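You operate a simulated robot arm through the tools that you are given. There is no shell and no other tool.

You run a simulated robot arm. Do the job below in one go: nothing can be reset, and whatever is moved stays where it is left.

Task
Home the grey machine's head, then jog it to X 150, Y 100, Z -50.
Fine: leave the other controls alone.
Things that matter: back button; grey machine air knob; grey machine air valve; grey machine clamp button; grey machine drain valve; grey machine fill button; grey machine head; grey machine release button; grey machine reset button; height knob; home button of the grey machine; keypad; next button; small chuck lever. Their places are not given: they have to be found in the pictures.

Only the result counts: the job must be done as asked and must still hold three seconds after the hand-in. Knocking over, shifting, dropping, spilling or breaking anything else fails it.

Robot
A 7-joint arm with a two-finger parallel gripper, fixed in place. Base frame: the origin is at the foot of the arm, x ahead of it, y to its left, z up. Lengths are in mm, angles in degrees, forces in N, time in s.
Its first joint turns from -166.0 to 166.0 degrees. Payload 1.57 kg.
Tool frame: the origin (TCP) lies between the finger pads and is the grasp point; the fingertips stand 30 mm ahead of it; z points along the fingers, y is the line along which they close. Largest opening 80 mm; finger width 17, thickness 12; the body of the gripper, 40 by 82 mm, starts 80 mm behind the TCP.
Orientation is told as [roll, pitch, yaw] about the base's x, y, z axes, in that order, counted from this pose: with the fingers straight down and closing along the base's y, the tool's x points along the base's -x, its y along +y and its z along -z.

Tools
- The arm moves only by the tool move_arm. Its argument "targets" is a list of rows, each an object of numbers (a shift or turn left out is 0, a gripper value left out holds the last): "gripper": the finger opening in mm, from 0 to 80; "dx", "dy", "dz": the shift along the tool's x, y, z in units of 30 mm (1.0 is 30 mm); "ax", "ay", "az": the turn, a rotation vector about the tool's x, y, z in units of 8 degrees (1.0 is 8 degrees). In form: [{"gripper": .., "dx": .., "dy": .., "dz": .., "ax": .., "ay": .., "az": ..}, ...]. A call has 1 to 20 rows; each row shifts and turns the commanded pose from where the row before left it, along the tool's axes as they then stand. A call with a number of a shift or a turn outside -1 to 1 is refused whole. Each row takes 0.2 s and may step no farther than 50 mm and 8.6 degrees from the row before; otherwise, or with a gripper value out of range, the whole call is refused. Where a pose cannot be reached the arm comes as near as it can. A force on the tool above 40 N (or 10 N above the force at the start of the call, whichever is more), or a blocked arm, ends the call early, and 0.2 s more pass. The fingers move at their own pace (about 153 mm/s each) and stop on an object; they squeeze with about 28 N. The grip force told is the motor's: it shows also when the fingers shut on nothing. Time passes only in rows, and 0.2 s behind the last, so rows that do not move let the fingers close. It gives the time, the measured TCP pose, the force on the tool (base axes), the opening and the grip force at its end, in the units of the frame above (readings bear some noise), with the torque about the TCP (base axes, N m) and any sound that the robot's microphone picked up, and new pictures: "views" is both (left out), scene, wrist or none.
- Cameras (640 x 400 px; columns grow to the right, rows downward): "scene" is fixed at [51.4, 499.3, 1684.6]; the picture's right is [0.07, -1.00, 0.00], its down [-0.89, -0.06, -0.44] and it looks along [0.44, 0.03, -0.90] (base axes); focal length 320 px, centre (320, 200). "wrist" rides on the gripper at [72, -7, -122] in the tool frame; the picture's right is [0.09, 1.00, 0.00], its down [-0.84, 0.08, -0.54] and it looks along [-0.54, 0.05, 0.84] (tool axes); focal length 238 px, centre (320, 200).
- pixel_to_xyz(camera, pixels): for up to 12 pixels [column, row] of the newest picture of that camera ("zoom" is the newest enlarged one), the place [x, y, z] in the base frame of the surface seen there, good to about 2 mm. No time passes.
- enlarge(camera, box): a new picture of the part [left, top, right, bottom] of that camera's present view, enlarged. No time passes.
- close_job(): hands the job in; it is judged then, once.

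Open the gripper and draw the arm clear of the work before you hand the job in, unless the task says otherwise.

The tools are called as a command line: name --argument value ..., lists and objects as JSON in quotes. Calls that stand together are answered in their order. move_arm: Moves the arm, as the interface text tells. Its arguments: {"type":"object","properties":{"targets":{"type":"array","items":{"type":"object","properties":{"gripper":{"type":"number"},"dx":{"type":"number"},"dy":{"type":"number"},"dz":{"type":"number"},"ax":{"type":"number"},"ay":{"type":"number"},"az":{"type":"number"}}}},"views":{"type":"string","enum":["both","scene","wrist","none"]}},"required":["targets"]} The other tools are called the same way: pixel_to_xyz (camera, pixels) gives the place of the surface under pixels of a picture; enlarge (camera, box) takes an enlarged picture of a part of a camera's view; close_job () hands the job in.

At the start:

```text
clock: 0.0
tcp_pos: [288.3, 326.6, 1226.2]
tcp_rot: [0.0, 0.1, -0.1]
wrist_force: [-0.9, 0.3, 0.4]
wrist_torque: [0.0, 0.01, -0.02]
gripper_width: 80.1
finger_force: 0.1
```

scene: 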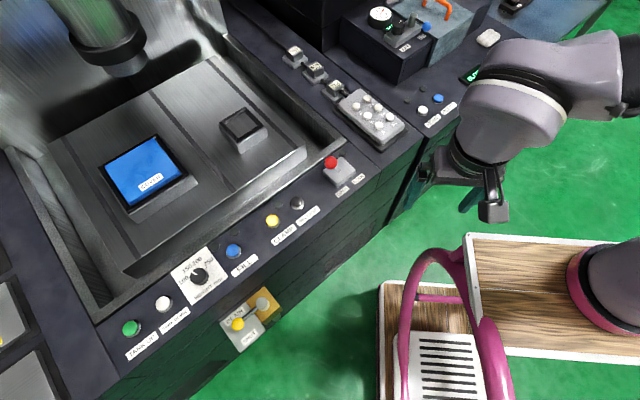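
wrist: 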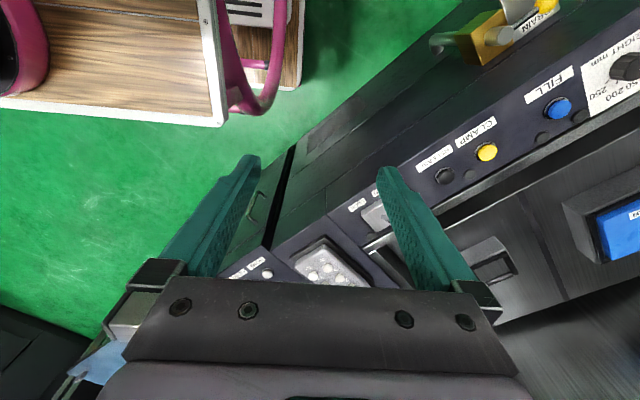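

I'll look closer at the panels in the scene picture: the keypad near (370,118), the front row of buttons and the back area.

enlarge --camera "scene" --box '[270, 30, 430, 150]'

enlarge --camera "scene" --box '[100, 140, 380, 370]'

enlarge --camera "scene" --box '[320, 0, 540, 150]'

```text
3.33 times, centred on (350, 90) of scene
```

zoom: 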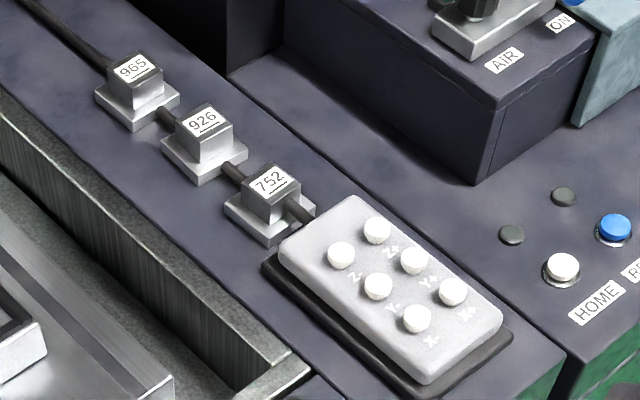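

```text
1.74 times, centred on (240, 255) of scene
```

zoom: 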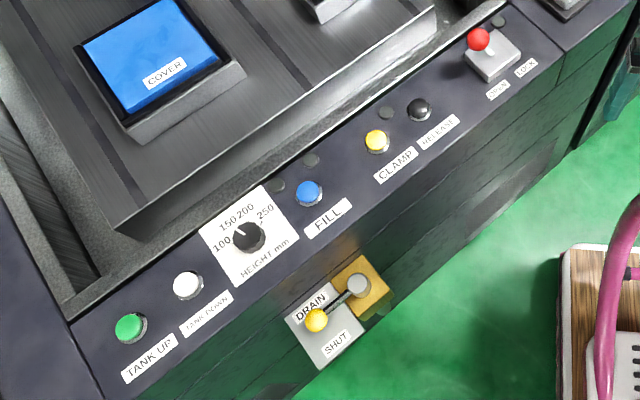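

```text
2.67 times, centred on (430, 75) of scene
```

zoom: 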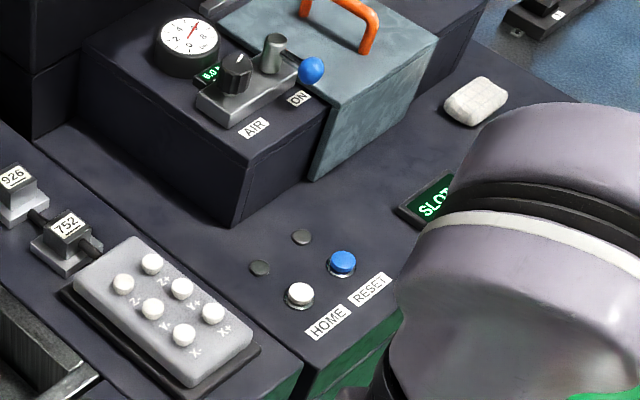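

Next I get base-frame positions of the keypad buttons, HOME button and nearby things from the latest zoom.

pixel_to_xyz --camera "zoom" --pixels '[[299, 290], [342, 258], [260, 268], [302, 237], [151, 262], [123, 283], [182, 287], [153, 308], [213, 312], [184, 334], [430, 205], [200, 370]]'

pixel_to_xyz --camera "scene" --pixels '[[125, 70], [110, 50], [150, 170], [243, 127], [197, 275], [331, 162], [131, 327], [237, 322], [380, 18], [428, 27], [300, 60], [60, 200]]'

enlarge --camera "scene" --box '[0, 0, 260, 160]'

enlarge --camera "scene" --box '[380, 0, 640, 120]'

enlarge --camera "scene" --box '[0, 240, 160, 400]'

```text
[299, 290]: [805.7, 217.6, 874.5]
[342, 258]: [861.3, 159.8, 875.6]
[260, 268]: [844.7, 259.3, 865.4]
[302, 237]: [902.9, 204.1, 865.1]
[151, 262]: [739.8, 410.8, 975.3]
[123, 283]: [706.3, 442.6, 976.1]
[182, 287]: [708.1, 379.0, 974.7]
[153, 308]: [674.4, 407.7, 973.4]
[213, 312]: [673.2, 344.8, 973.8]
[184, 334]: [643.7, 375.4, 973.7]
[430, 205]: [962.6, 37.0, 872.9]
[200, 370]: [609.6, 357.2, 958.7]
```

```text
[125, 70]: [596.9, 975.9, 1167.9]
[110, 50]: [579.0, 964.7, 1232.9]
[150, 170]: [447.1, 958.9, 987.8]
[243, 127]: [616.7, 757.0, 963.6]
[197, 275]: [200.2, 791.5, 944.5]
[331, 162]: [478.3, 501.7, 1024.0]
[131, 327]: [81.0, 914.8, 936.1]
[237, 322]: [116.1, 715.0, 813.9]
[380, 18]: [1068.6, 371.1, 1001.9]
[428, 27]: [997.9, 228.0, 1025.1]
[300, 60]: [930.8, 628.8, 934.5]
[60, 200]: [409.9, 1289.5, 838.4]
```

```text
2.46 times, centred on (130, 80) of scene
```

zoom: 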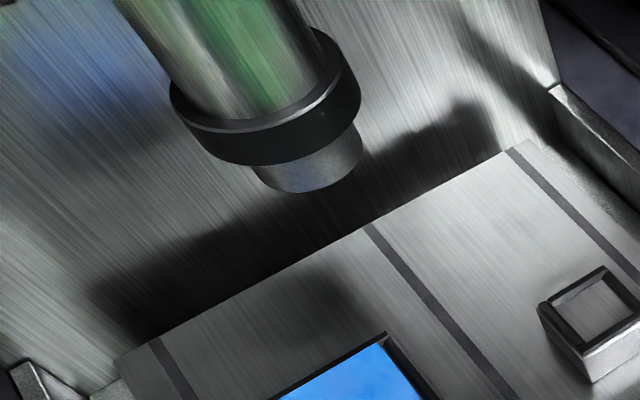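

```text
2.46 times, centred on (510, 60) of scene
```

zoom: 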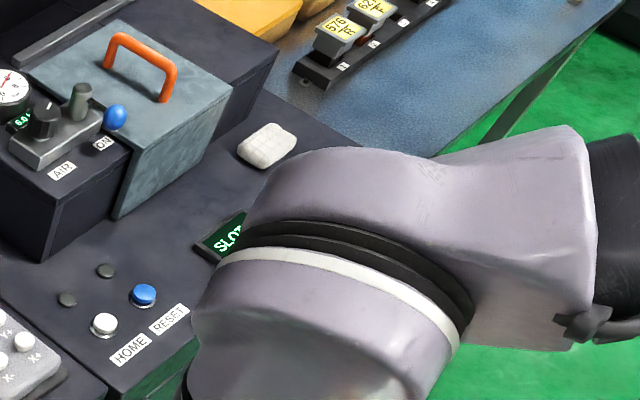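

```text
2.50 times, centred on (80, 320) of scene
```

zoom: 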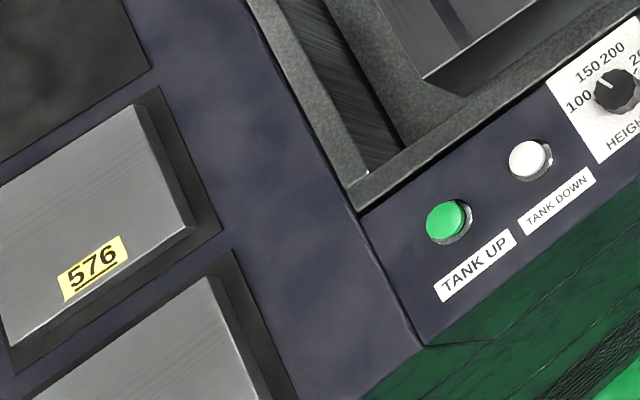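

The HOME button (white) sits at about (806,218,875) and the keypad buttons at about z 974. I move the arm forward at height so that the scene camera and the wrist camera show the partly hidden display and any position readout.

move_arm --targets '[{"dx": -0.97, "dy": -0.36, "gripper": 0}, {"dx": -0.97, "dy": -0.36}, {"dx": -0.97, "dy": -0.36}, {"dx": -0.97, "dy": -0.36}, {"dx": -0.97, "dy": -0.36}, {"dx": -0.97, "dy": -0.36}, {"dx": -0.97, "dy": -0.36}, {"dx": -0.97, "dy": -0.36}, {"dx": -0.97, "dy": -0.36}]'

```text
clock: 2.0
tcp_pos: [547.1, 225.9, 1229.1]
tcp_rot: [-0.1, 0.0, 0.0]
wrist_force: [-0.7, -0.3, 0.0]
wrist_torque: [-0.02, -0.04, -0.01]
gripper_width: 0.0
finger_force: 21.0
```

scene: 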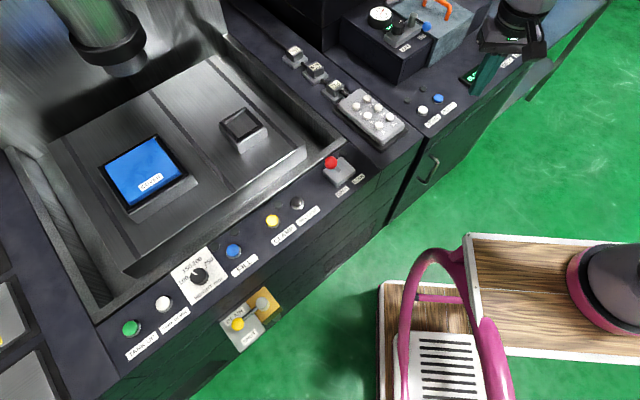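
wrist: 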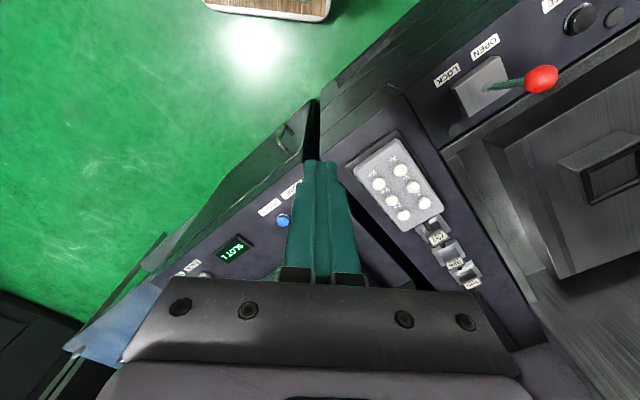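

The wrist picture now shows a "SLOT 1" display at (237,250), the keypad at (400,185) and readout blocks at (435,235)–(470,275). I enlarge these.

enlarge --camera "wrist" --box '[340, 120, 500, 300]'

enlarge --camera "wrist" --box '[140, 170, 320, 290]'

enlarge --camera "scene" --box '[270, 30, 430, 150]'

enlarge --camera "scene" --box '[400, 0, 640, 130]'

```text
2.22 times, centred on (420, 210) of wrist
```

zoom: 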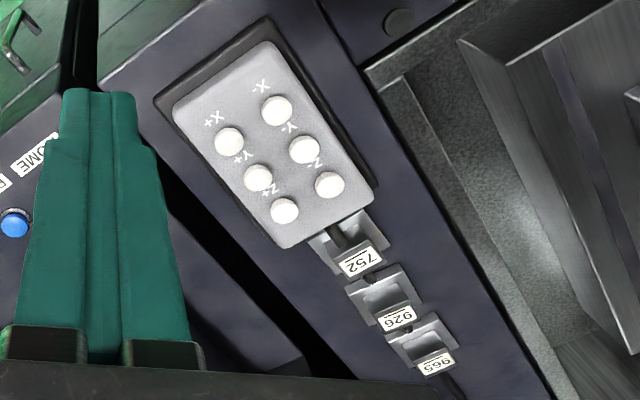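

```text
3.33 times, centred on (230, 230) of wrist
```

zoom: 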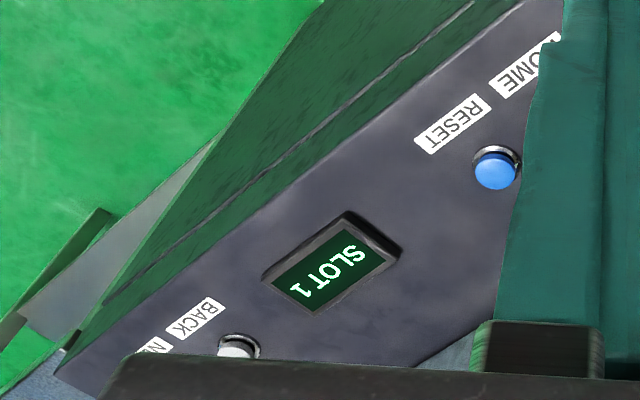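

```text
3.33 times, centred on (350, 90) of scene
```

zoom: 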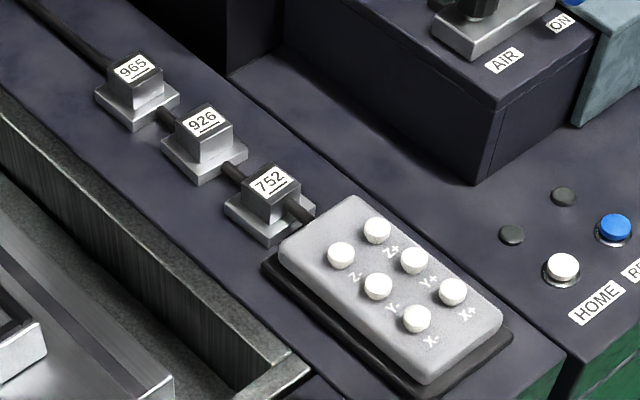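

```text
2.67 times, centred on (520, 65) of scene
```

zoom: 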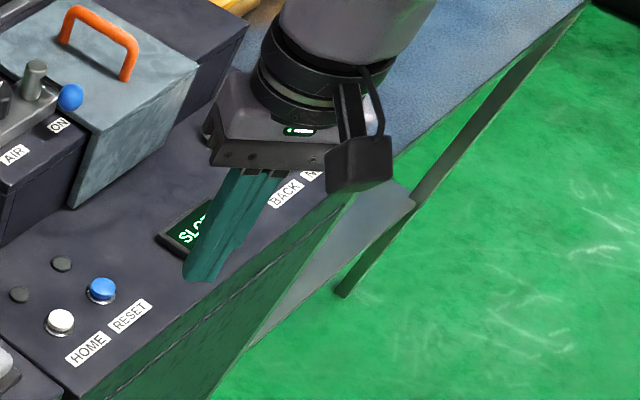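

The display reads "SLOT 1" and belongs to the back/next buttons, so the head position readout must be elsewhere. I tilt the tool so that the wrist camera looks further up and forward.

move_arm --targets '[{"ay": -1, "gripper": 80}, {"ay": -1}, {"ay": -1}, {"ay": -1}, {"ay": -1}]'

```text
clock: 3.2
tcp_pos: [550.8, 227.8, 1227.8]
tcp_rot: [0.0, -40.1, 0.1]
wrist_force: [-0.2, -1.2, 0.1]
wrist_torque: [0.02, -0.02, 0.0]
gripper_width: 79.9
finger_force: 0.2
```

scene: 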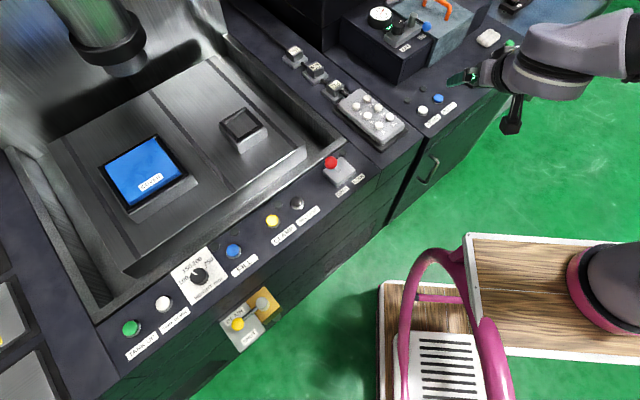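
wrist: 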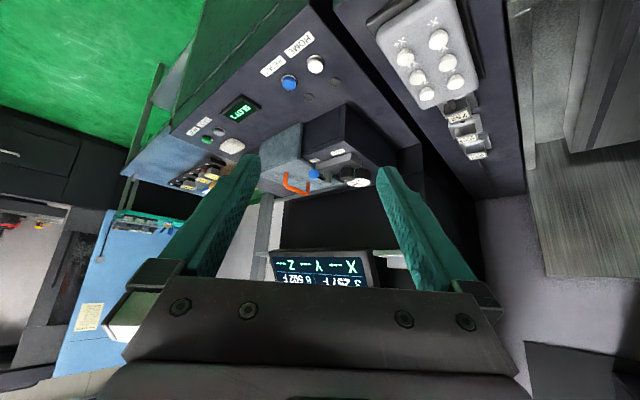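

The wrist picture (upside down) shows a readout screen at (320,270) with X, Y, Z fields reading "--" apparently. I enlarge it.

enlarge --camera "wrist" --box '[260, 240, 390, 290]'

pixel_to_xyz --camera "wrist" --pixels '[[320, 265], [275, 255], [365, 255], [365, 280], [430, 35], [290, 83], [316, 65], [230, 145]]'

```text
4.92 times, centred on (325, 265) of wrist
```

zoom: 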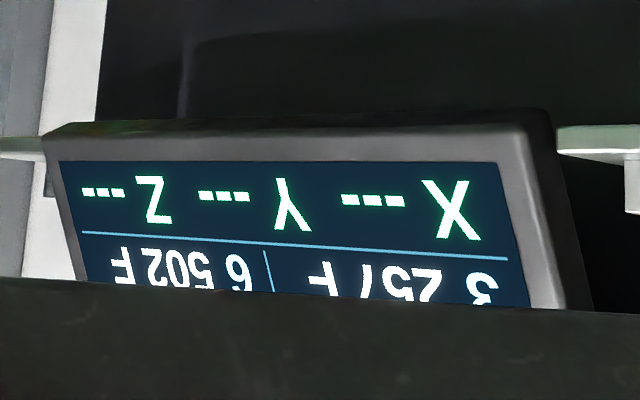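

```text
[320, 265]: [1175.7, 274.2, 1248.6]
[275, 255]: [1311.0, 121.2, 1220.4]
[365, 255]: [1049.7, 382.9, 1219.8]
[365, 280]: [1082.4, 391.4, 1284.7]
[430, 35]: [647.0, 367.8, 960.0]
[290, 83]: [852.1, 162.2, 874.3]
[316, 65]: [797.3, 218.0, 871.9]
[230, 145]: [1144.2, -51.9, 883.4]
```

The screen shows X/Y/Z as "---" (not homed) with more lines above. I tilt further to read the whole screen.

move_arm --targets '[{"ay": -1}, {"ay": -1}, {"ay": -1}]' --views "wrist"

```text
clock: 4.0
tcp_pos: [550.5, 227.7, 1227.5]
tcp_rot: [0.2, -64.2, -0.2]
wrist_force: [0.9, -0.6, -0.2]
wrist_torque: [0.01, 0.0, 0.0]
gripper_width: 80.0
finger_force: 0.0
```

wrist: 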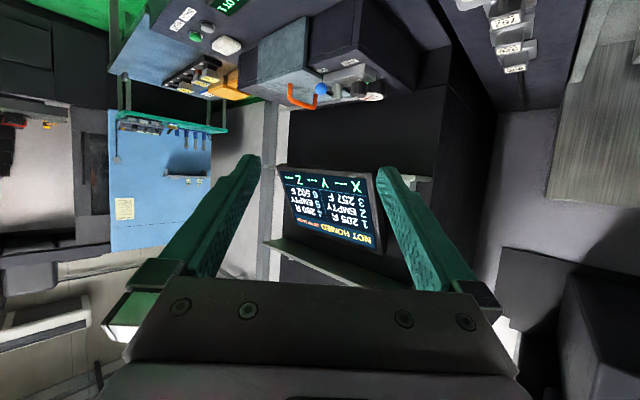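

enlarge --camera "wrist" --box '[270, 160, 390, 255]'

enlarge --camera "wrist" --box '[100, 0, 420, 200]'

```text
4.21 times, centred on (330, 208) of wrist
```

zoom: 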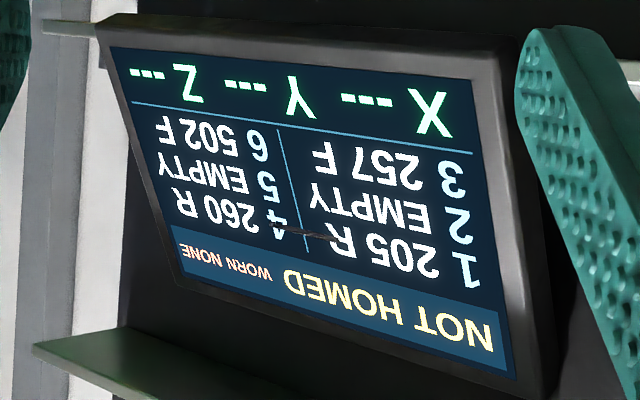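

```text
2.00 times, centred on (260, 100) of wrist
```

zoom: 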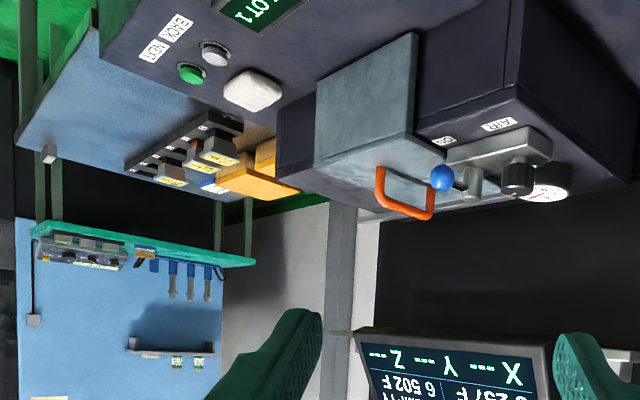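

The screen reads "NOT HOMED", X/Y/Z "---". I bring the tool back to vertical with closed fingers and move to above the HOME button; first I check the corner of the AIR box for clearance.

pixel_to_xyz --camera "wrist" --pixels '[[390, 88], [415, 92], [315, 68], [345, 62], [330, 250], [300, 100]]'

move_arm --targets '[{"ay": 1, "gripper": 0}, {"ay": 1}, {"ay": 1}, {"ay": 1}, {"ay": 1}, {"ay": 1}, {"ay": 1}, {"ay": 1}, {"dx": -0.94, "dz": 0.6, "dy": -0.035}, {"dx": -0.94, "dz": 0.6, "dy": -0.035}, {"dx": -0.94, "dz": 0.6, "dy": -0.035}, {"dx": -0.94, "dz": 0.6, "dy": -0.035}, {"dx": -0.94, "dz": 0.6, "dy": -0.035}, {"dx": -0.94, "dz": 0.6, "dy": -0.035}, {"dx": -0.94, "dz": 0.6, "dy": -0.035}, {"dx": -0.94, "dz": 0.6, "dy": -0.035}, {"dx": -0.94, "dz": 0.6, "dy": -0.035}]'

```text
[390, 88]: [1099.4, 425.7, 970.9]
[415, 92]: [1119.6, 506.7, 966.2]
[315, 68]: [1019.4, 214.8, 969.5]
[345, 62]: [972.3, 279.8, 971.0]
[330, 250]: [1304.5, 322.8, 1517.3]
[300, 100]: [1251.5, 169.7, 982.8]
```

```text
clock: 7.6
tcp_pos: [803.2, 217.2, 1064.2]
tcp_rot: [0.0, -0.1, 0.0]
wrist_force: [-0.2, -0.2, 0.5]
wrist_torque: [-0.02, -0.02, 0.0]
gripper_width: 0.1
finger_force: 21.9
```

scene: 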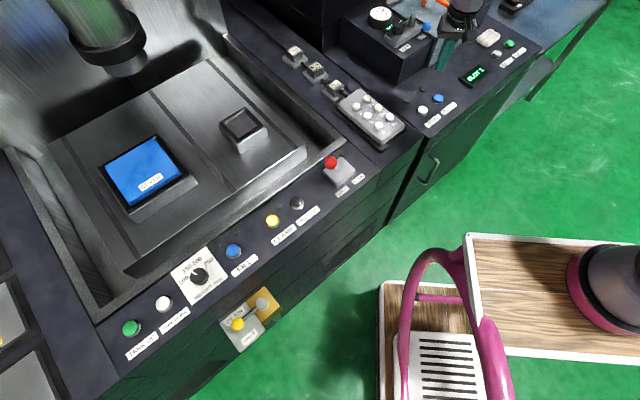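
wrist: 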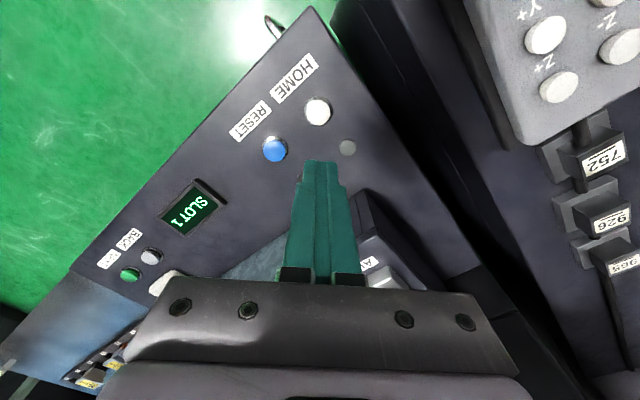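

The wrist picture shows HOME at (318,110). I measure its position precisely.

pixel_to_xyz --camera "wrist" --pixels '[[318, 110], [306, 110], [330, 110], [318, 99], [318, 122], [345, 147], [275, 149], [300, 125]]'

enlarge --camera "wrist" --box '[240, 40, 400, 180]'

```text
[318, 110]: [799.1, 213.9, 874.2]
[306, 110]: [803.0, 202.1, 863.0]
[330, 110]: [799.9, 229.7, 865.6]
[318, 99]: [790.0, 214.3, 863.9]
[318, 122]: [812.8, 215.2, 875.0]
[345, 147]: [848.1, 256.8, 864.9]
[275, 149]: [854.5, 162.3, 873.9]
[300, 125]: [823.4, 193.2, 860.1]
```

```text
2.86 times, centred on (320, 110) of wrist
```

zoom: 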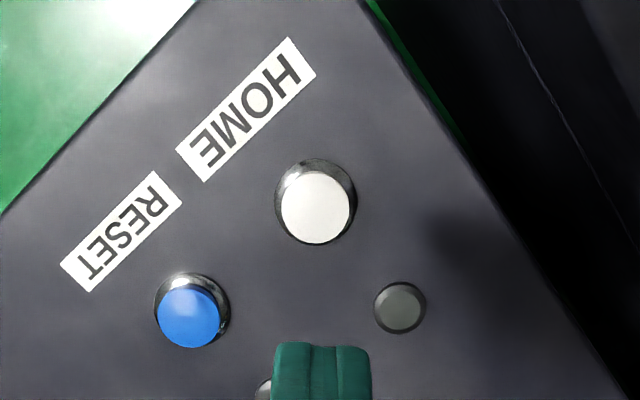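

HOME cap centre is about (803,216,874.5), right under the TCP. I descend to just above it.

move_arm --targets '[{"dz": 0.86}, {"dz": 0.86}, {"dz": 0.86}, {"dz": 0.86}, {"dz": 0.86}, {"dz": 0.86}, {"dz": 0}]'

```text
clock: 9.2
tcp_pos: [806.9, 220.9, 910.6]
tcp_rot: [0.0, 0.0, 0.0]
wrist_force: [-0.3, 0.4, -0.3]
wrist_torque: [0.0, 0.02, -0.01]
gripper_width: 0.0
finger_force: 21.4
```

scene: 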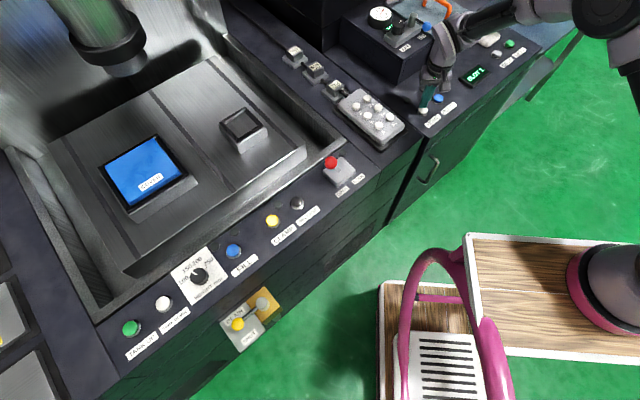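
wrist: 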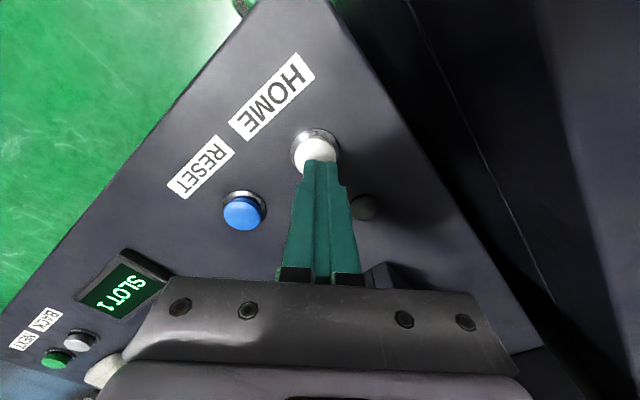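

The fingertip stands about 5 mm above the HOME cap (cap at (318,152)). I shift it slightly toward the cap centre and press in small steps, then release.

move_arm --targets '[{"dx": 0.08, "dy": -0.08}, {"dz": 0.1}, {"dz": 0.1}, {"dz": 0.1}, {"dz": 0.1}]'

```text
clock: 10.4
tcp_pos: [802.9, 217.5, 898.5]
tcp_rot: [0.0, -0.1, 0.0]
wrist_force: [-2.1, -0.1, 4.9]
wrist_torque: [0.04, 0.11, 0.0]
gripper_width: 0.0
finger_force: 21.6
heard: click
```

scene: 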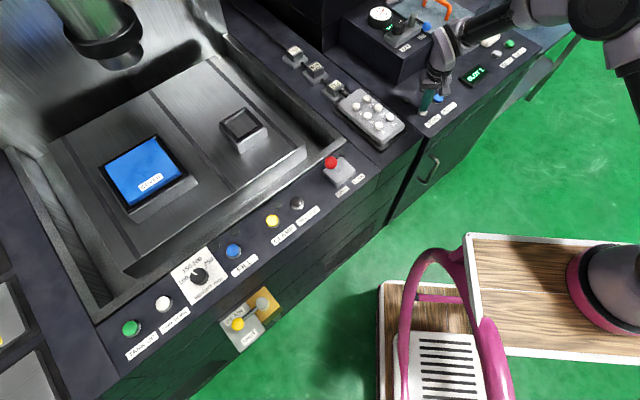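
wrist: 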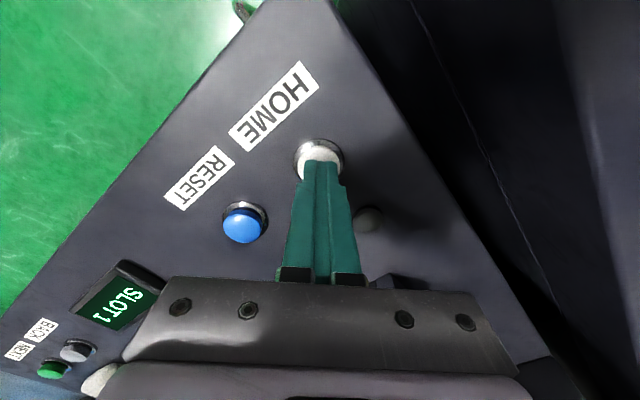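

A click was heard and the head in the scene has begun moving. I release upward and wait for the homing to finish.

move_arm --targets '[{"dz": -0.5}, {"dz": -1}, {"dz": -1}, {"dz": -1}, {"dz": -1}, {"dz": -1}, {"dz": 0}, {"dz": 0}, {"dz": 0}, {"dz": 0}]'

```text
clock: 12.6
tcp_pos: [799.5, 217.7, 1064.1]
tcp_rot: [0.0, 0.1, 0.0]
wrist_force: [-0.5, 0.0, -0.2]
wrist_torque: [-0.01, 0.02, 0.0]
gripper_width: 0.1
finger_force: 21.0
```

scene: 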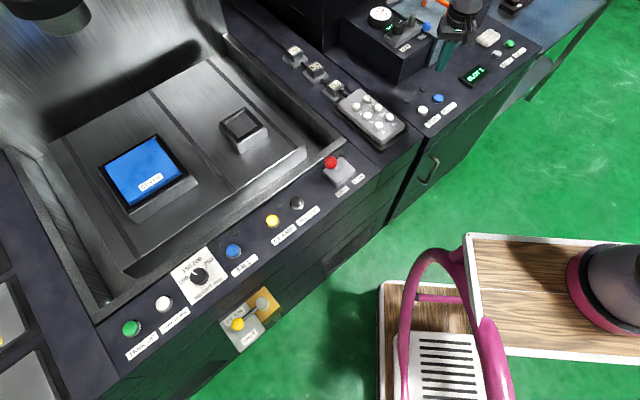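
wrist: 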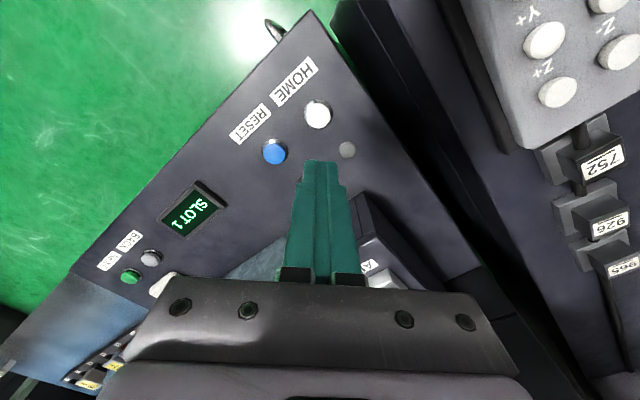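

The head moved away toward its home. I go back to the viewing pose near the keypad and read the screen.

move_arm --targets '[{"dx": 0.89, "dy": 0.2, "dz": -0.5, "gripper": 80}, {"dx": 0.89, "dy": 0.2, "dz": -0.5}, {"dx": 0.89, "dy": 0.2, "dz": -0.5}, {"dx": 0.89, "dy": 0.2, "dz": -0.5}, {"dx": 0.89, "dy": 0.2, "dz": -0.5}, {"dx": 0.89, "dy": 0.2, "dz": -0.5}, {"dx": 0.89, "dy": 0.2, "dz": -0.5}, {"dx": 0.89, "dy": 0.2, "dz": -0.5}, {"dx": 0.89, "dy": 0.2, "dz": -0.5}, {"ay": -1}, {"ay": -1}, {"ay": -1}, {"ay": -1}, {"ay": -1}, {"ay": -1}, {"ay": -1}, {"ay": -1}]'

```text
clock: 16.2
tcp_pos: [560.8, 270.8, 1198.6]
tcp_rot: [0.1, -64.2, -0.2]
wrist_force: [-0.3, 0.2, -0.4]
wrist_torque: [0.01, 0.01, 0.02]
gripper_width: 79.7
finger_force: 0.0
```

scene: 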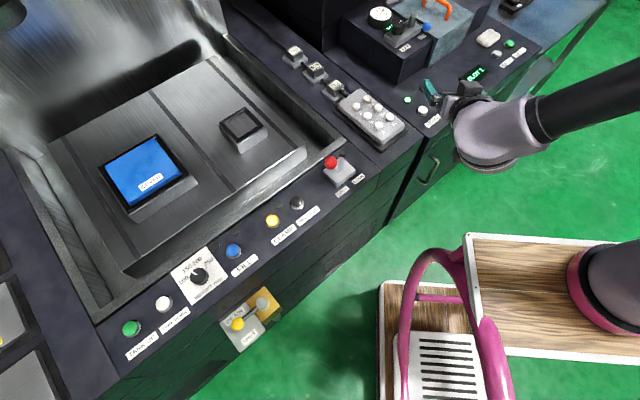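
wrist: 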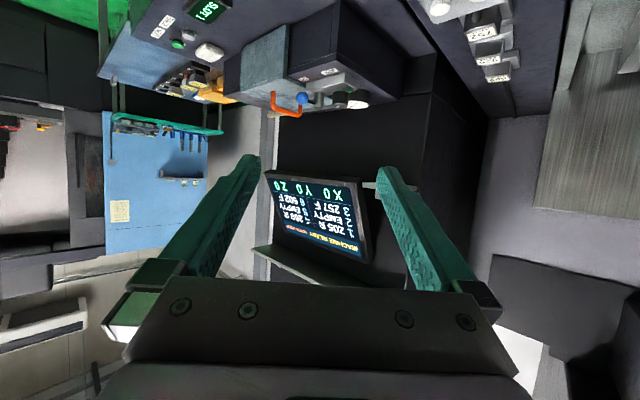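

The HOME lamp is green in the scene at (407,99), and the screen shows X0 Y0 Z0. I enlarge it to confirm.

enlarge --camera "wrist" --box '[250, 160, 390, 270]'

enlarge --camera "scene" --box '[320, 70, 440, 150]'

```text
3.64 times, centred on (320, 215) of wrist
```

zoom: 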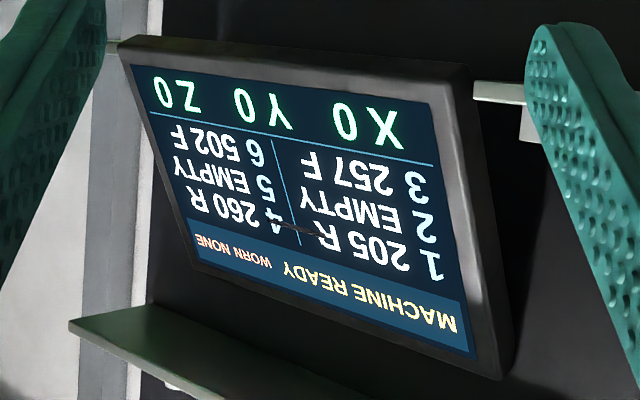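

```text
5.00 times, centred on (380, 110) of scene
```

zoom: 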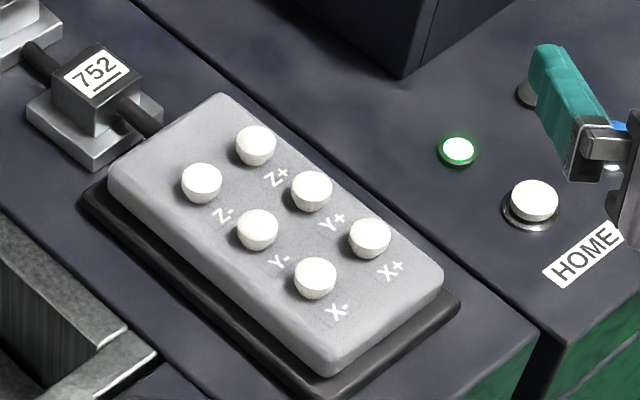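

"MACHINE READY", X0 Y0 Z0. I measure the keypad button tops in this zoom.

pixel_to_xyz --camera "zoom" --pixels '[[370, 234], [314, 274], [312, 187], [257, 226], [255, 142], [201, 180], [390, 272], [330, 240], [200, 240], [352, 224], [388, 246], [358, 246]]'

```text
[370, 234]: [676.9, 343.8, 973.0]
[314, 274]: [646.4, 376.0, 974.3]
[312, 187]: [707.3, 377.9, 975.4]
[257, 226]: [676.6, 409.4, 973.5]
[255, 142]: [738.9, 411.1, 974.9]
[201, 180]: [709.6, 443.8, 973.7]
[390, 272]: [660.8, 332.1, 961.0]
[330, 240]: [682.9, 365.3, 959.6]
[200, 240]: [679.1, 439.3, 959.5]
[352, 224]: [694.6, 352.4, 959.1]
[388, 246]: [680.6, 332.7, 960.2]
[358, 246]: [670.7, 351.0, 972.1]
```

X+ is at about (676,344,974). I untilt, close the fingers and go above X+.

move_arm --targets '[{"ay": 1, "gripper": 0}, {"ay": 1}, {"ay": 1}, {"ay": 1}, {"ay": 1}, {"ay": 1}, {"ay": 1}, {"ay": 1}, {"dx": -0.546, "dy": 0.345, "dz": 0.797}, {"dx": -0.546, "dy": 0.345, "dz": 0.797}, {"dx": -0.546, "dy": 0.345, "dz": 0.797}, {"dx": -0.546, "dy": 0.345, "dz": 0.797}, {"dx": -0.546, "dy": 0.345, "dz": 0.797}, {"dx": -0.546, "dy": 0.345, "dz": 0.797}, {"dx": -0.546, "dy": 0.345, "dz": 0.797}, {"dz": 0}]'

```text
clock: 19.6
tcp_pos: [676.0, 341.9, 1031.6]
tcp_rot: [-0.1, 0.0, 0.1]
wrist_force: [-0.1, -0.3, -0.8]
wrist_torque: [-0.04, -0.03, -0.01]
gripper_width: 0.0
finger_force: 21.9
```

scene: 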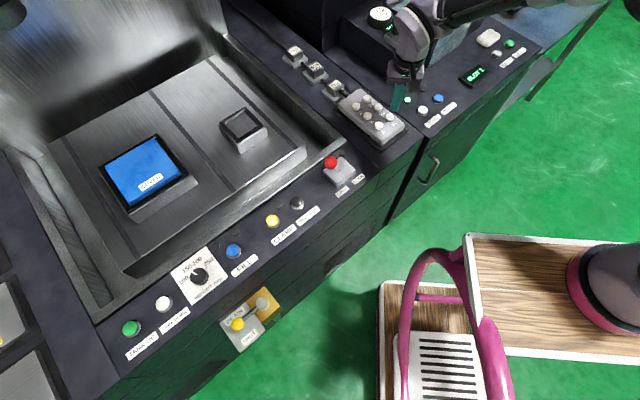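
wrist: 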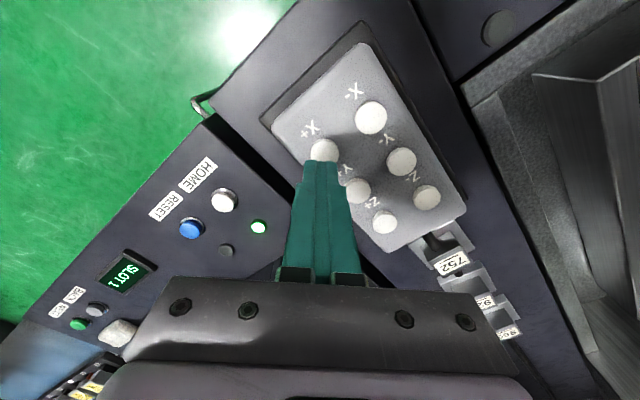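

The fingertip is above the X+ button, seen at (323,150). I verify its position.

pixel_to_xyz --camera "wrist" --pixels '[[323, 148], [370, 117], [402, 161], [427, 196], [384, 221], [356, 189]]'

enlarge --camera "wrist" --box '[270, 60, 470, 250]'

```text
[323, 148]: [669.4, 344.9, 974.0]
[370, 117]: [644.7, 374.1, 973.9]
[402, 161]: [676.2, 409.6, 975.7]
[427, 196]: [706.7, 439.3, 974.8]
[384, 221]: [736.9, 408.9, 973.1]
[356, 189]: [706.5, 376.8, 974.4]
```

```text
2.11 times, centred on (370, 155) of wrist
```

zoom: 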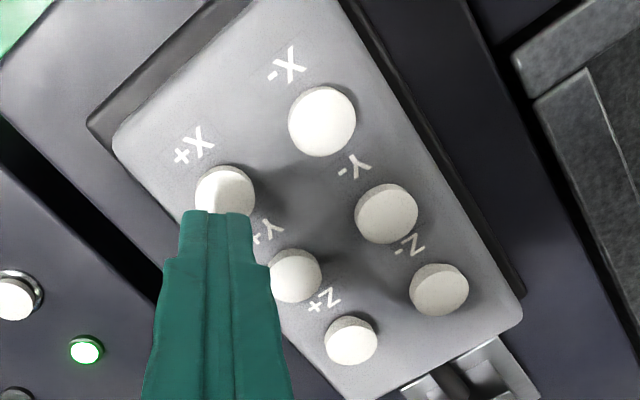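

Positions agree with the earlier ones. I make one short press of X+ (about 5 mm travel) and release in the same call to learn what one press does.

move_arm --targets '[{"dz": 0.8}, {"dz": 0.1}, {"dz": 0.1}, {"dz": -0.2}, {"dz": -0.6}]'

```text
clock: 20.8
tcp_pos: [676.9, 342.9, 1026.5]
tcp_rot: [0.0, 0.0, -0.1]
wrist_force: [-1.0, 0.3, 0.4]
wrist_torque: [-0.02, 0.05, 0.0]
gripper_width: 0.0
finger_force: 21.1
heard: click
```

scene: 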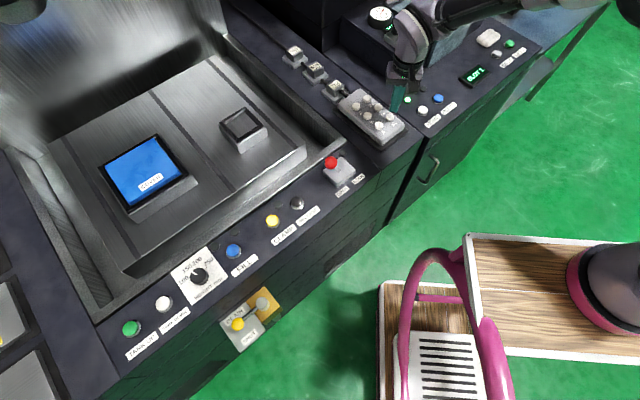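
wrist: 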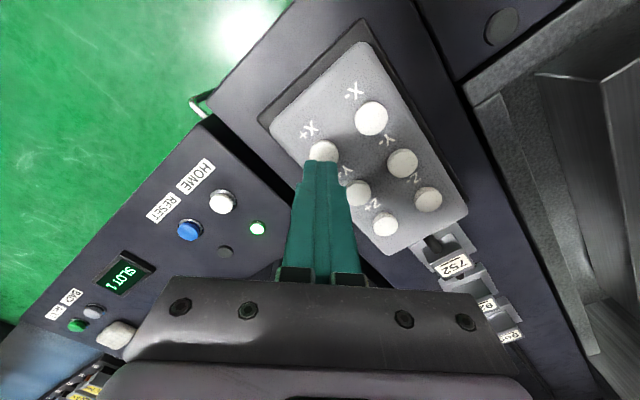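

A click was heard and the head shifted in the scene. I rise and tilt above the keypad to read the screen.

move_arm --targets '[{"dz": -0.84}, {"dz": -0.84, "gripper": 80}, {"dz": -0.84}, {"dz": -0.84}, {"dz": -0.84}, {"ay": -1}, {"ay": -1}, {"ay": -1}, {"ay": -1}, {"ay": -1}, {"ay": -1}, {"ay": -1}, {"ay": -1}]'

enlarge --camera "wrist" --box '[230, 150, 400, 280]'

```text
clock: 23.6
tcp_pos: [677.4, 342.2, 1150.3]
tcp_rot: [-0.1, -64.1, 0.2]
wrist_force: [0.1, -0.4, 0.3]
wrist_torque: [0.05, 0.04, 0.04]
gripper_width: 80.0
finger_force: 0.0
```

scene: 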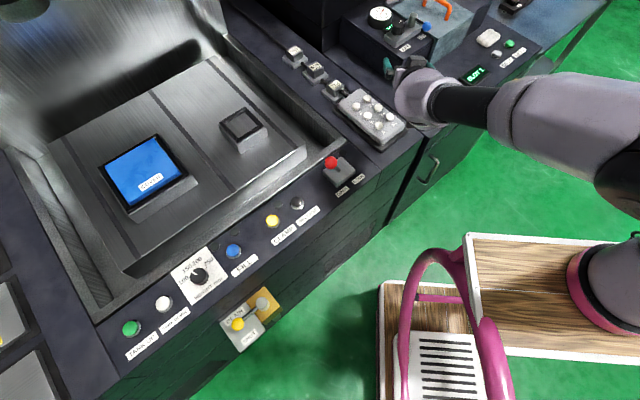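
wrist: 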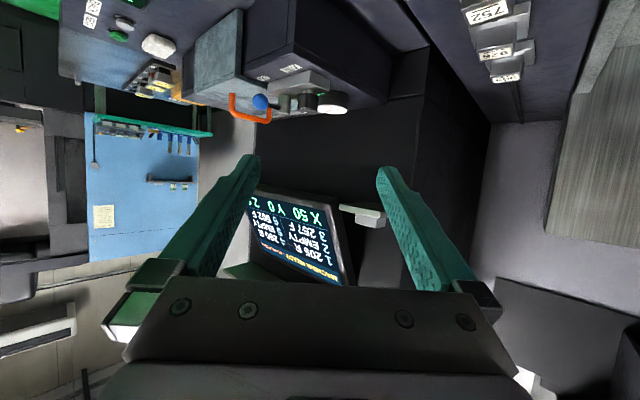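

```text
3.08 times, centred on (315, 215) of wrist
```

zoom: 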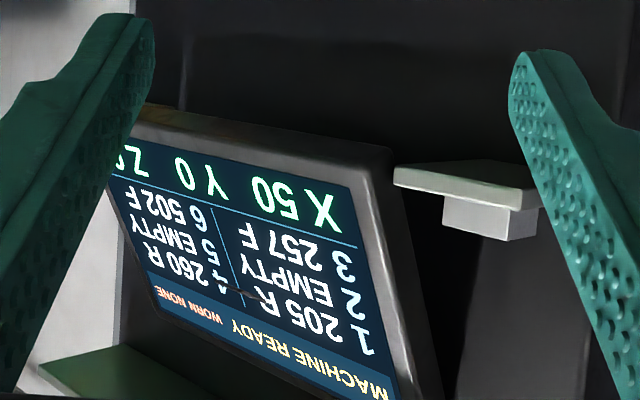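

The screen reads X 50, Y 0 after one press, so a press is a 50 step. I return above X+ and press it twice more with pauses.

move_arm --targets '[{"ay": 1, "gripper": 0}, {"ay": 1}, {"ay": 1}, {"ay": 1}, {"ay": 1}, {"ay": 1}, {"ay": 1}, {"ay": 1}, {"dz": 0.84}, {"dz": 0.84}, {"dz": 0.84}, {"dz": 0.84}, {"dz": 0.84}, {"dz": 0}]' --views "wrist"

move_arm --targets '[{"dz": 0.6}, {"dz": 0.1}, {"dz": 0.1}, {"dz": -0.2}, {"dz": -0.6}, {"dz": 0}, {"dz": 0}, {"dz": 0}, {"dz": 0}, {"dz": 0}]'

```text
clock: 26.6
tcp_pos: [677.4, 341.2, 1022.7]
tcp_rot: [0.0, 0.0, 0.0]
wrist_force: [0.1, -1.0, 0.5]
wrist_torque: [-0.03, -0.01, -0.02]
gripper_width: 0.0
finger_force: 21.3
```

wrist: 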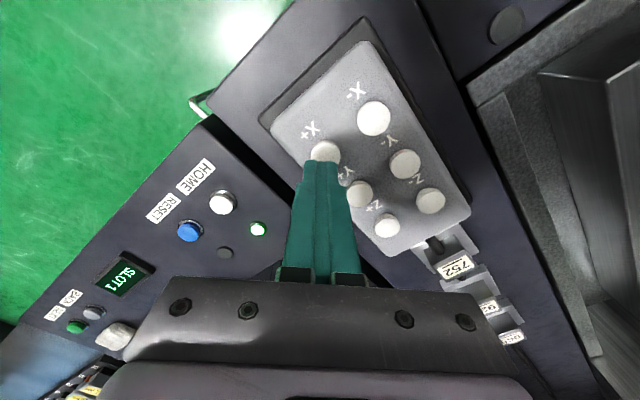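

```text
clock: 28.8
tcp_pos: [675.6, 343.5, 1023.3]
tcp_rot: [0.1, 0.1, 0.0]
wrist_force: [0.0, 0.5, -0.3]
wrist_torque: [0.01, -0.01, 0.0]
gripper_width: 0.0
finger_force: 20.8
heard: click
```

scene: 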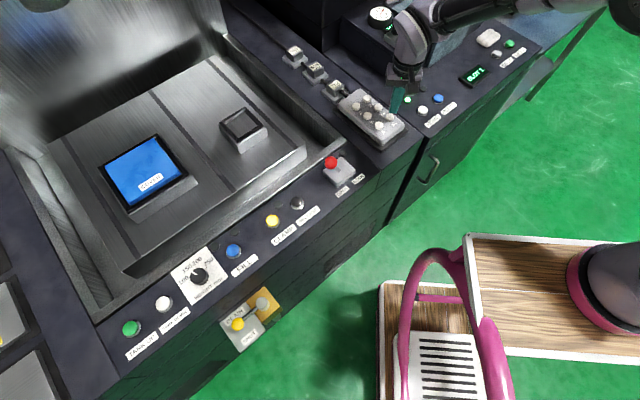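
wrist: 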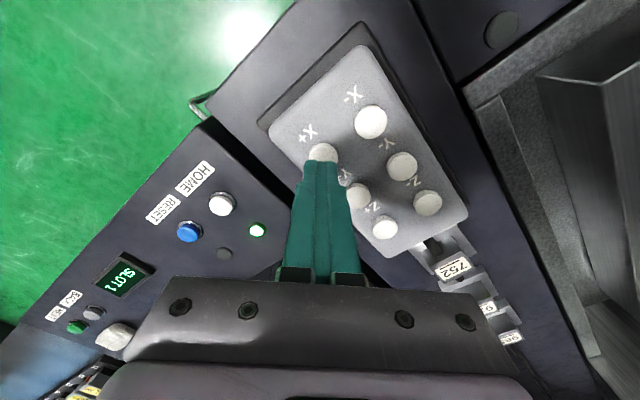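

One click and the head moved another step (scene, (40,5)). I press X+ once more for X 150, then shift above Y+.

move_arm --targets '[{"dz": 0.6}, {"dz": 0.1}, {"dz": 0.1}, {"dz": -0.2}, {"dz": -0.6}, {"dz": 0}, {"dz": 0}, {"dz": 0}, {"dz": 0}, {"dx": -0.51, "dy": 0.56}, {"dx": -0.51, "dy": 0.56}, {"dz": 0}]'

```text
clock: 31.4
tcp_pos: [706.8, 376.5, 1025.7]
tcp_rot: [-0.1, 0.0, 0.0]
wrist_force: [0.3, -0.2, 0.1]
wrist_torque: [0.01, 0.02, 0.03]
gripper_width: 0.0
finger_force: 21.4
heard: click
```

scene: 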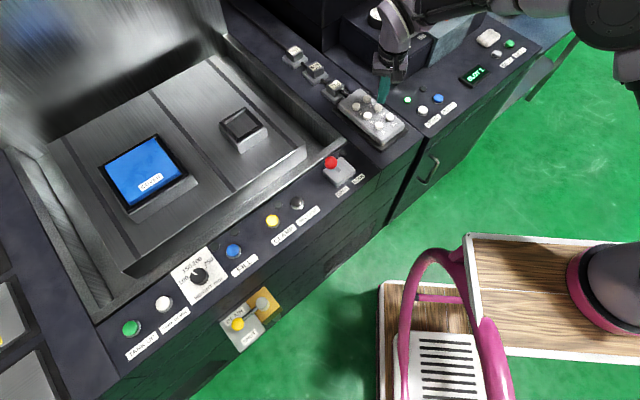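
wrist: 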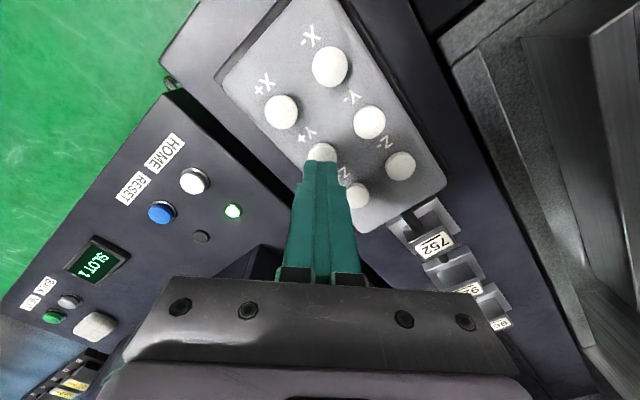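

Another click; the fingertip is now above Y+, seen at (322,152). I press Y+ twice with a pause between.

move_arm --targets '[{"dz": 0.6}, {"dz": 0.1}, {"dz": 0.1}, {"dz": -0.2}, {"dz": -0.6}, {"dz": 0}, {"dz": 0}, {"dz": 0}, {"dz": 0}]'

move_arm --targets '[{"dz": 0.6}, {"dz": 0.1}, {"dz": 0.1}, {"dz": -0.2}, {"dz": -0.6}, {"dz": 0}, {"dz": 0}, {"dz": 0}, {"dz": 0}]'

```text
clock: 33.4
tcp_pos: [705.7, 375.3, 1024.5]
tcp_rot: [0.0, 0.0, 0.0]
wrist_force: [-0.8, 0.6, -0.8]
wrist_torque: [0.01, 0.02, -0.02]
gripper_width: 0.2
finger_force: 20.8
heard: click
```

scene: 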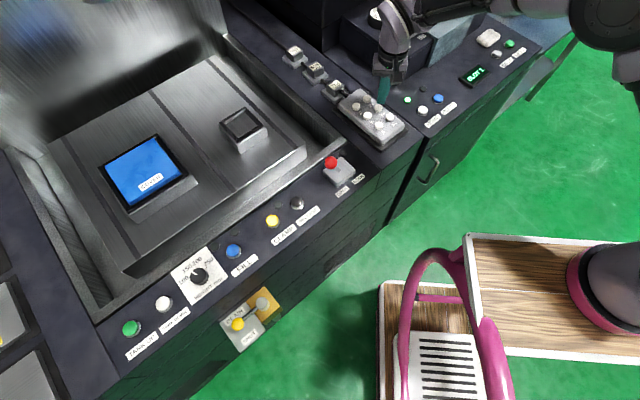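
wrist: 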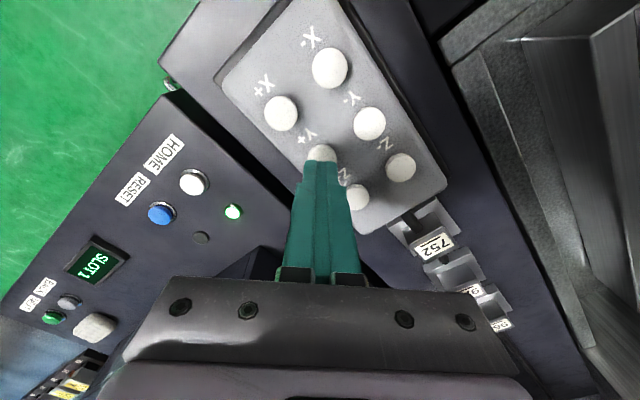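

```text
clock: 35.4
tcp_pos: [706.2, 375.0, 1023.6]
tcp_rot: [0.0, 0.0, 0.0]
wrist_force: [-0.8, -0.8, -0.7]
wrist_torque: [0.01, 0.04, -0.02]
gripper_width: 0.0
finger_force: 21.9
heard: click
```

scene: 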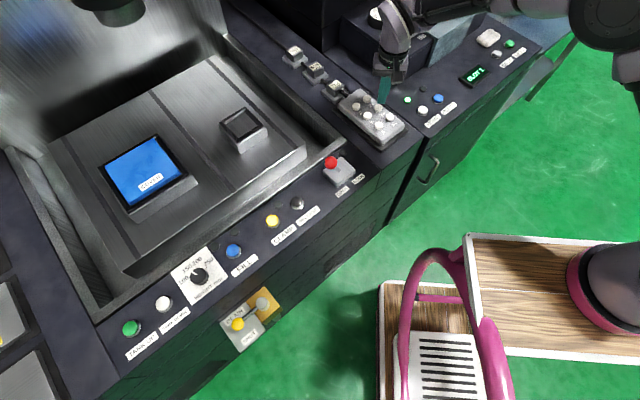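
wrist: 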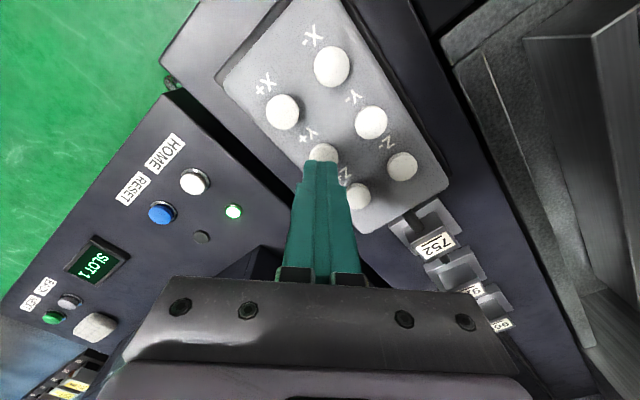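

Two more clicks, head visibly moved. I check the 752 block's place for clearance and shift above Z-.

pixel_to_xyz --camera "wrist" --pixels '[[435, 243], [402, 165], [425, 222], [466, 290]]'

move_arm --targets '[{"dy": 0.71, "dx": -0.02}, {"dy": 0.71, "dx": -0.02}, {"dy": 0.71, "dx": -0.02}, {"dz": 0}]'

```text
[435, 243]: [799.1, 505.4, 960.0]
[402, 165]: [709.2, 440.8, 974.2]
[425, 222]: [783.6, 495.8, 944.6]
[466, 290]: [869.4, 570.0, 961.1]
```

```text
clock: 36.4
tcp_pos: [708.2, 440.3, 1022.8]
tcp_rot: [-0.1, 0.0, -0.1]
wrist_force: [0.0, -0.1, 0.6]
wrist_torque: [0.02, 0.02, -0.01]
gripper_width: 0.1
finger_force: 21.4
```

scene: 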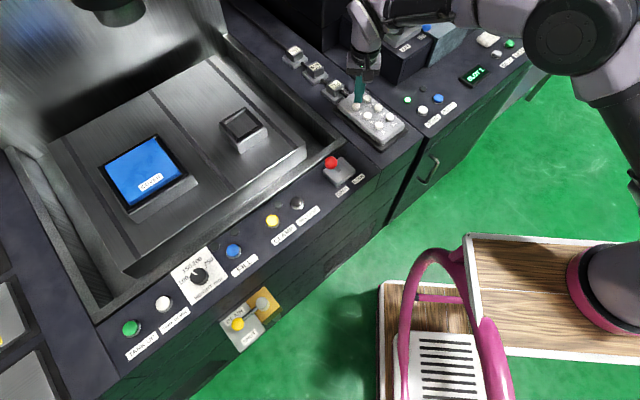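
wrist: 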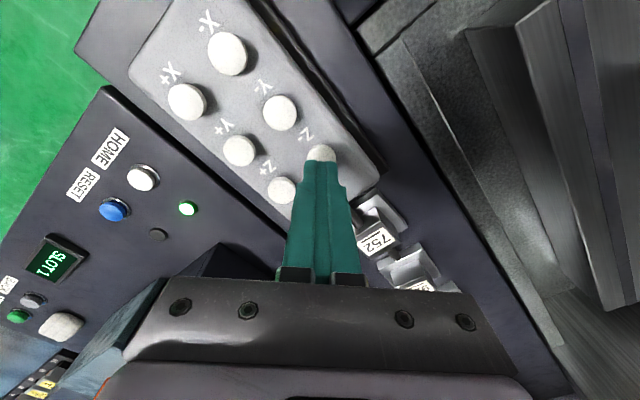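

The fingertip is above Z- (button at (320,152), label at (304,135)), and the blocks are well clear. I press Z- once.

move_arm --targets '[{"dz": 0.6}, {"dz": 0.1}, {"dz": 0.1}, {"dz": -0.2}, {"dz": -0.6}, {"dz": 0}, {"dz": 0}, {"dz": 0}]'

```text
clock: 38.2
tcp_pos: [709.3, 442.7, 1023.9]
tcp_rot: [0.0, 0.0, 0.0]
wrist_force: [-0.3, 0.0, -0.5]
wrist_torque: [-0.02, 0.02, -0.02]
gripper_width: 0.2
finger_force: 21.1
heard: click
```

scene: 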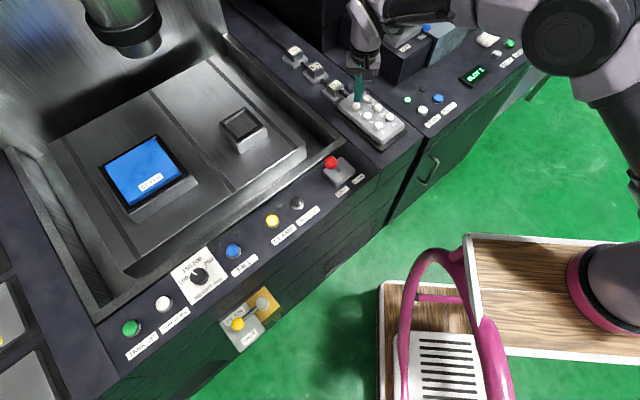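
wrist: 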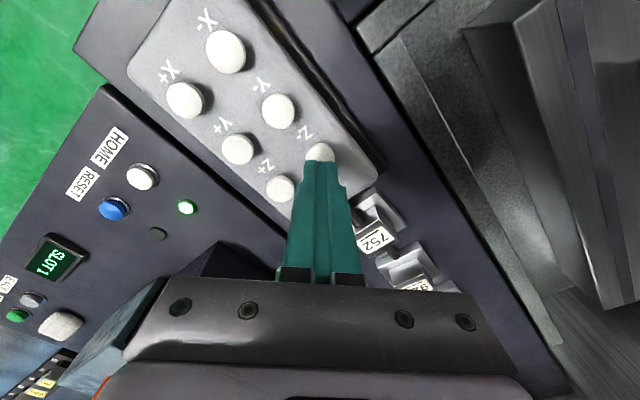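

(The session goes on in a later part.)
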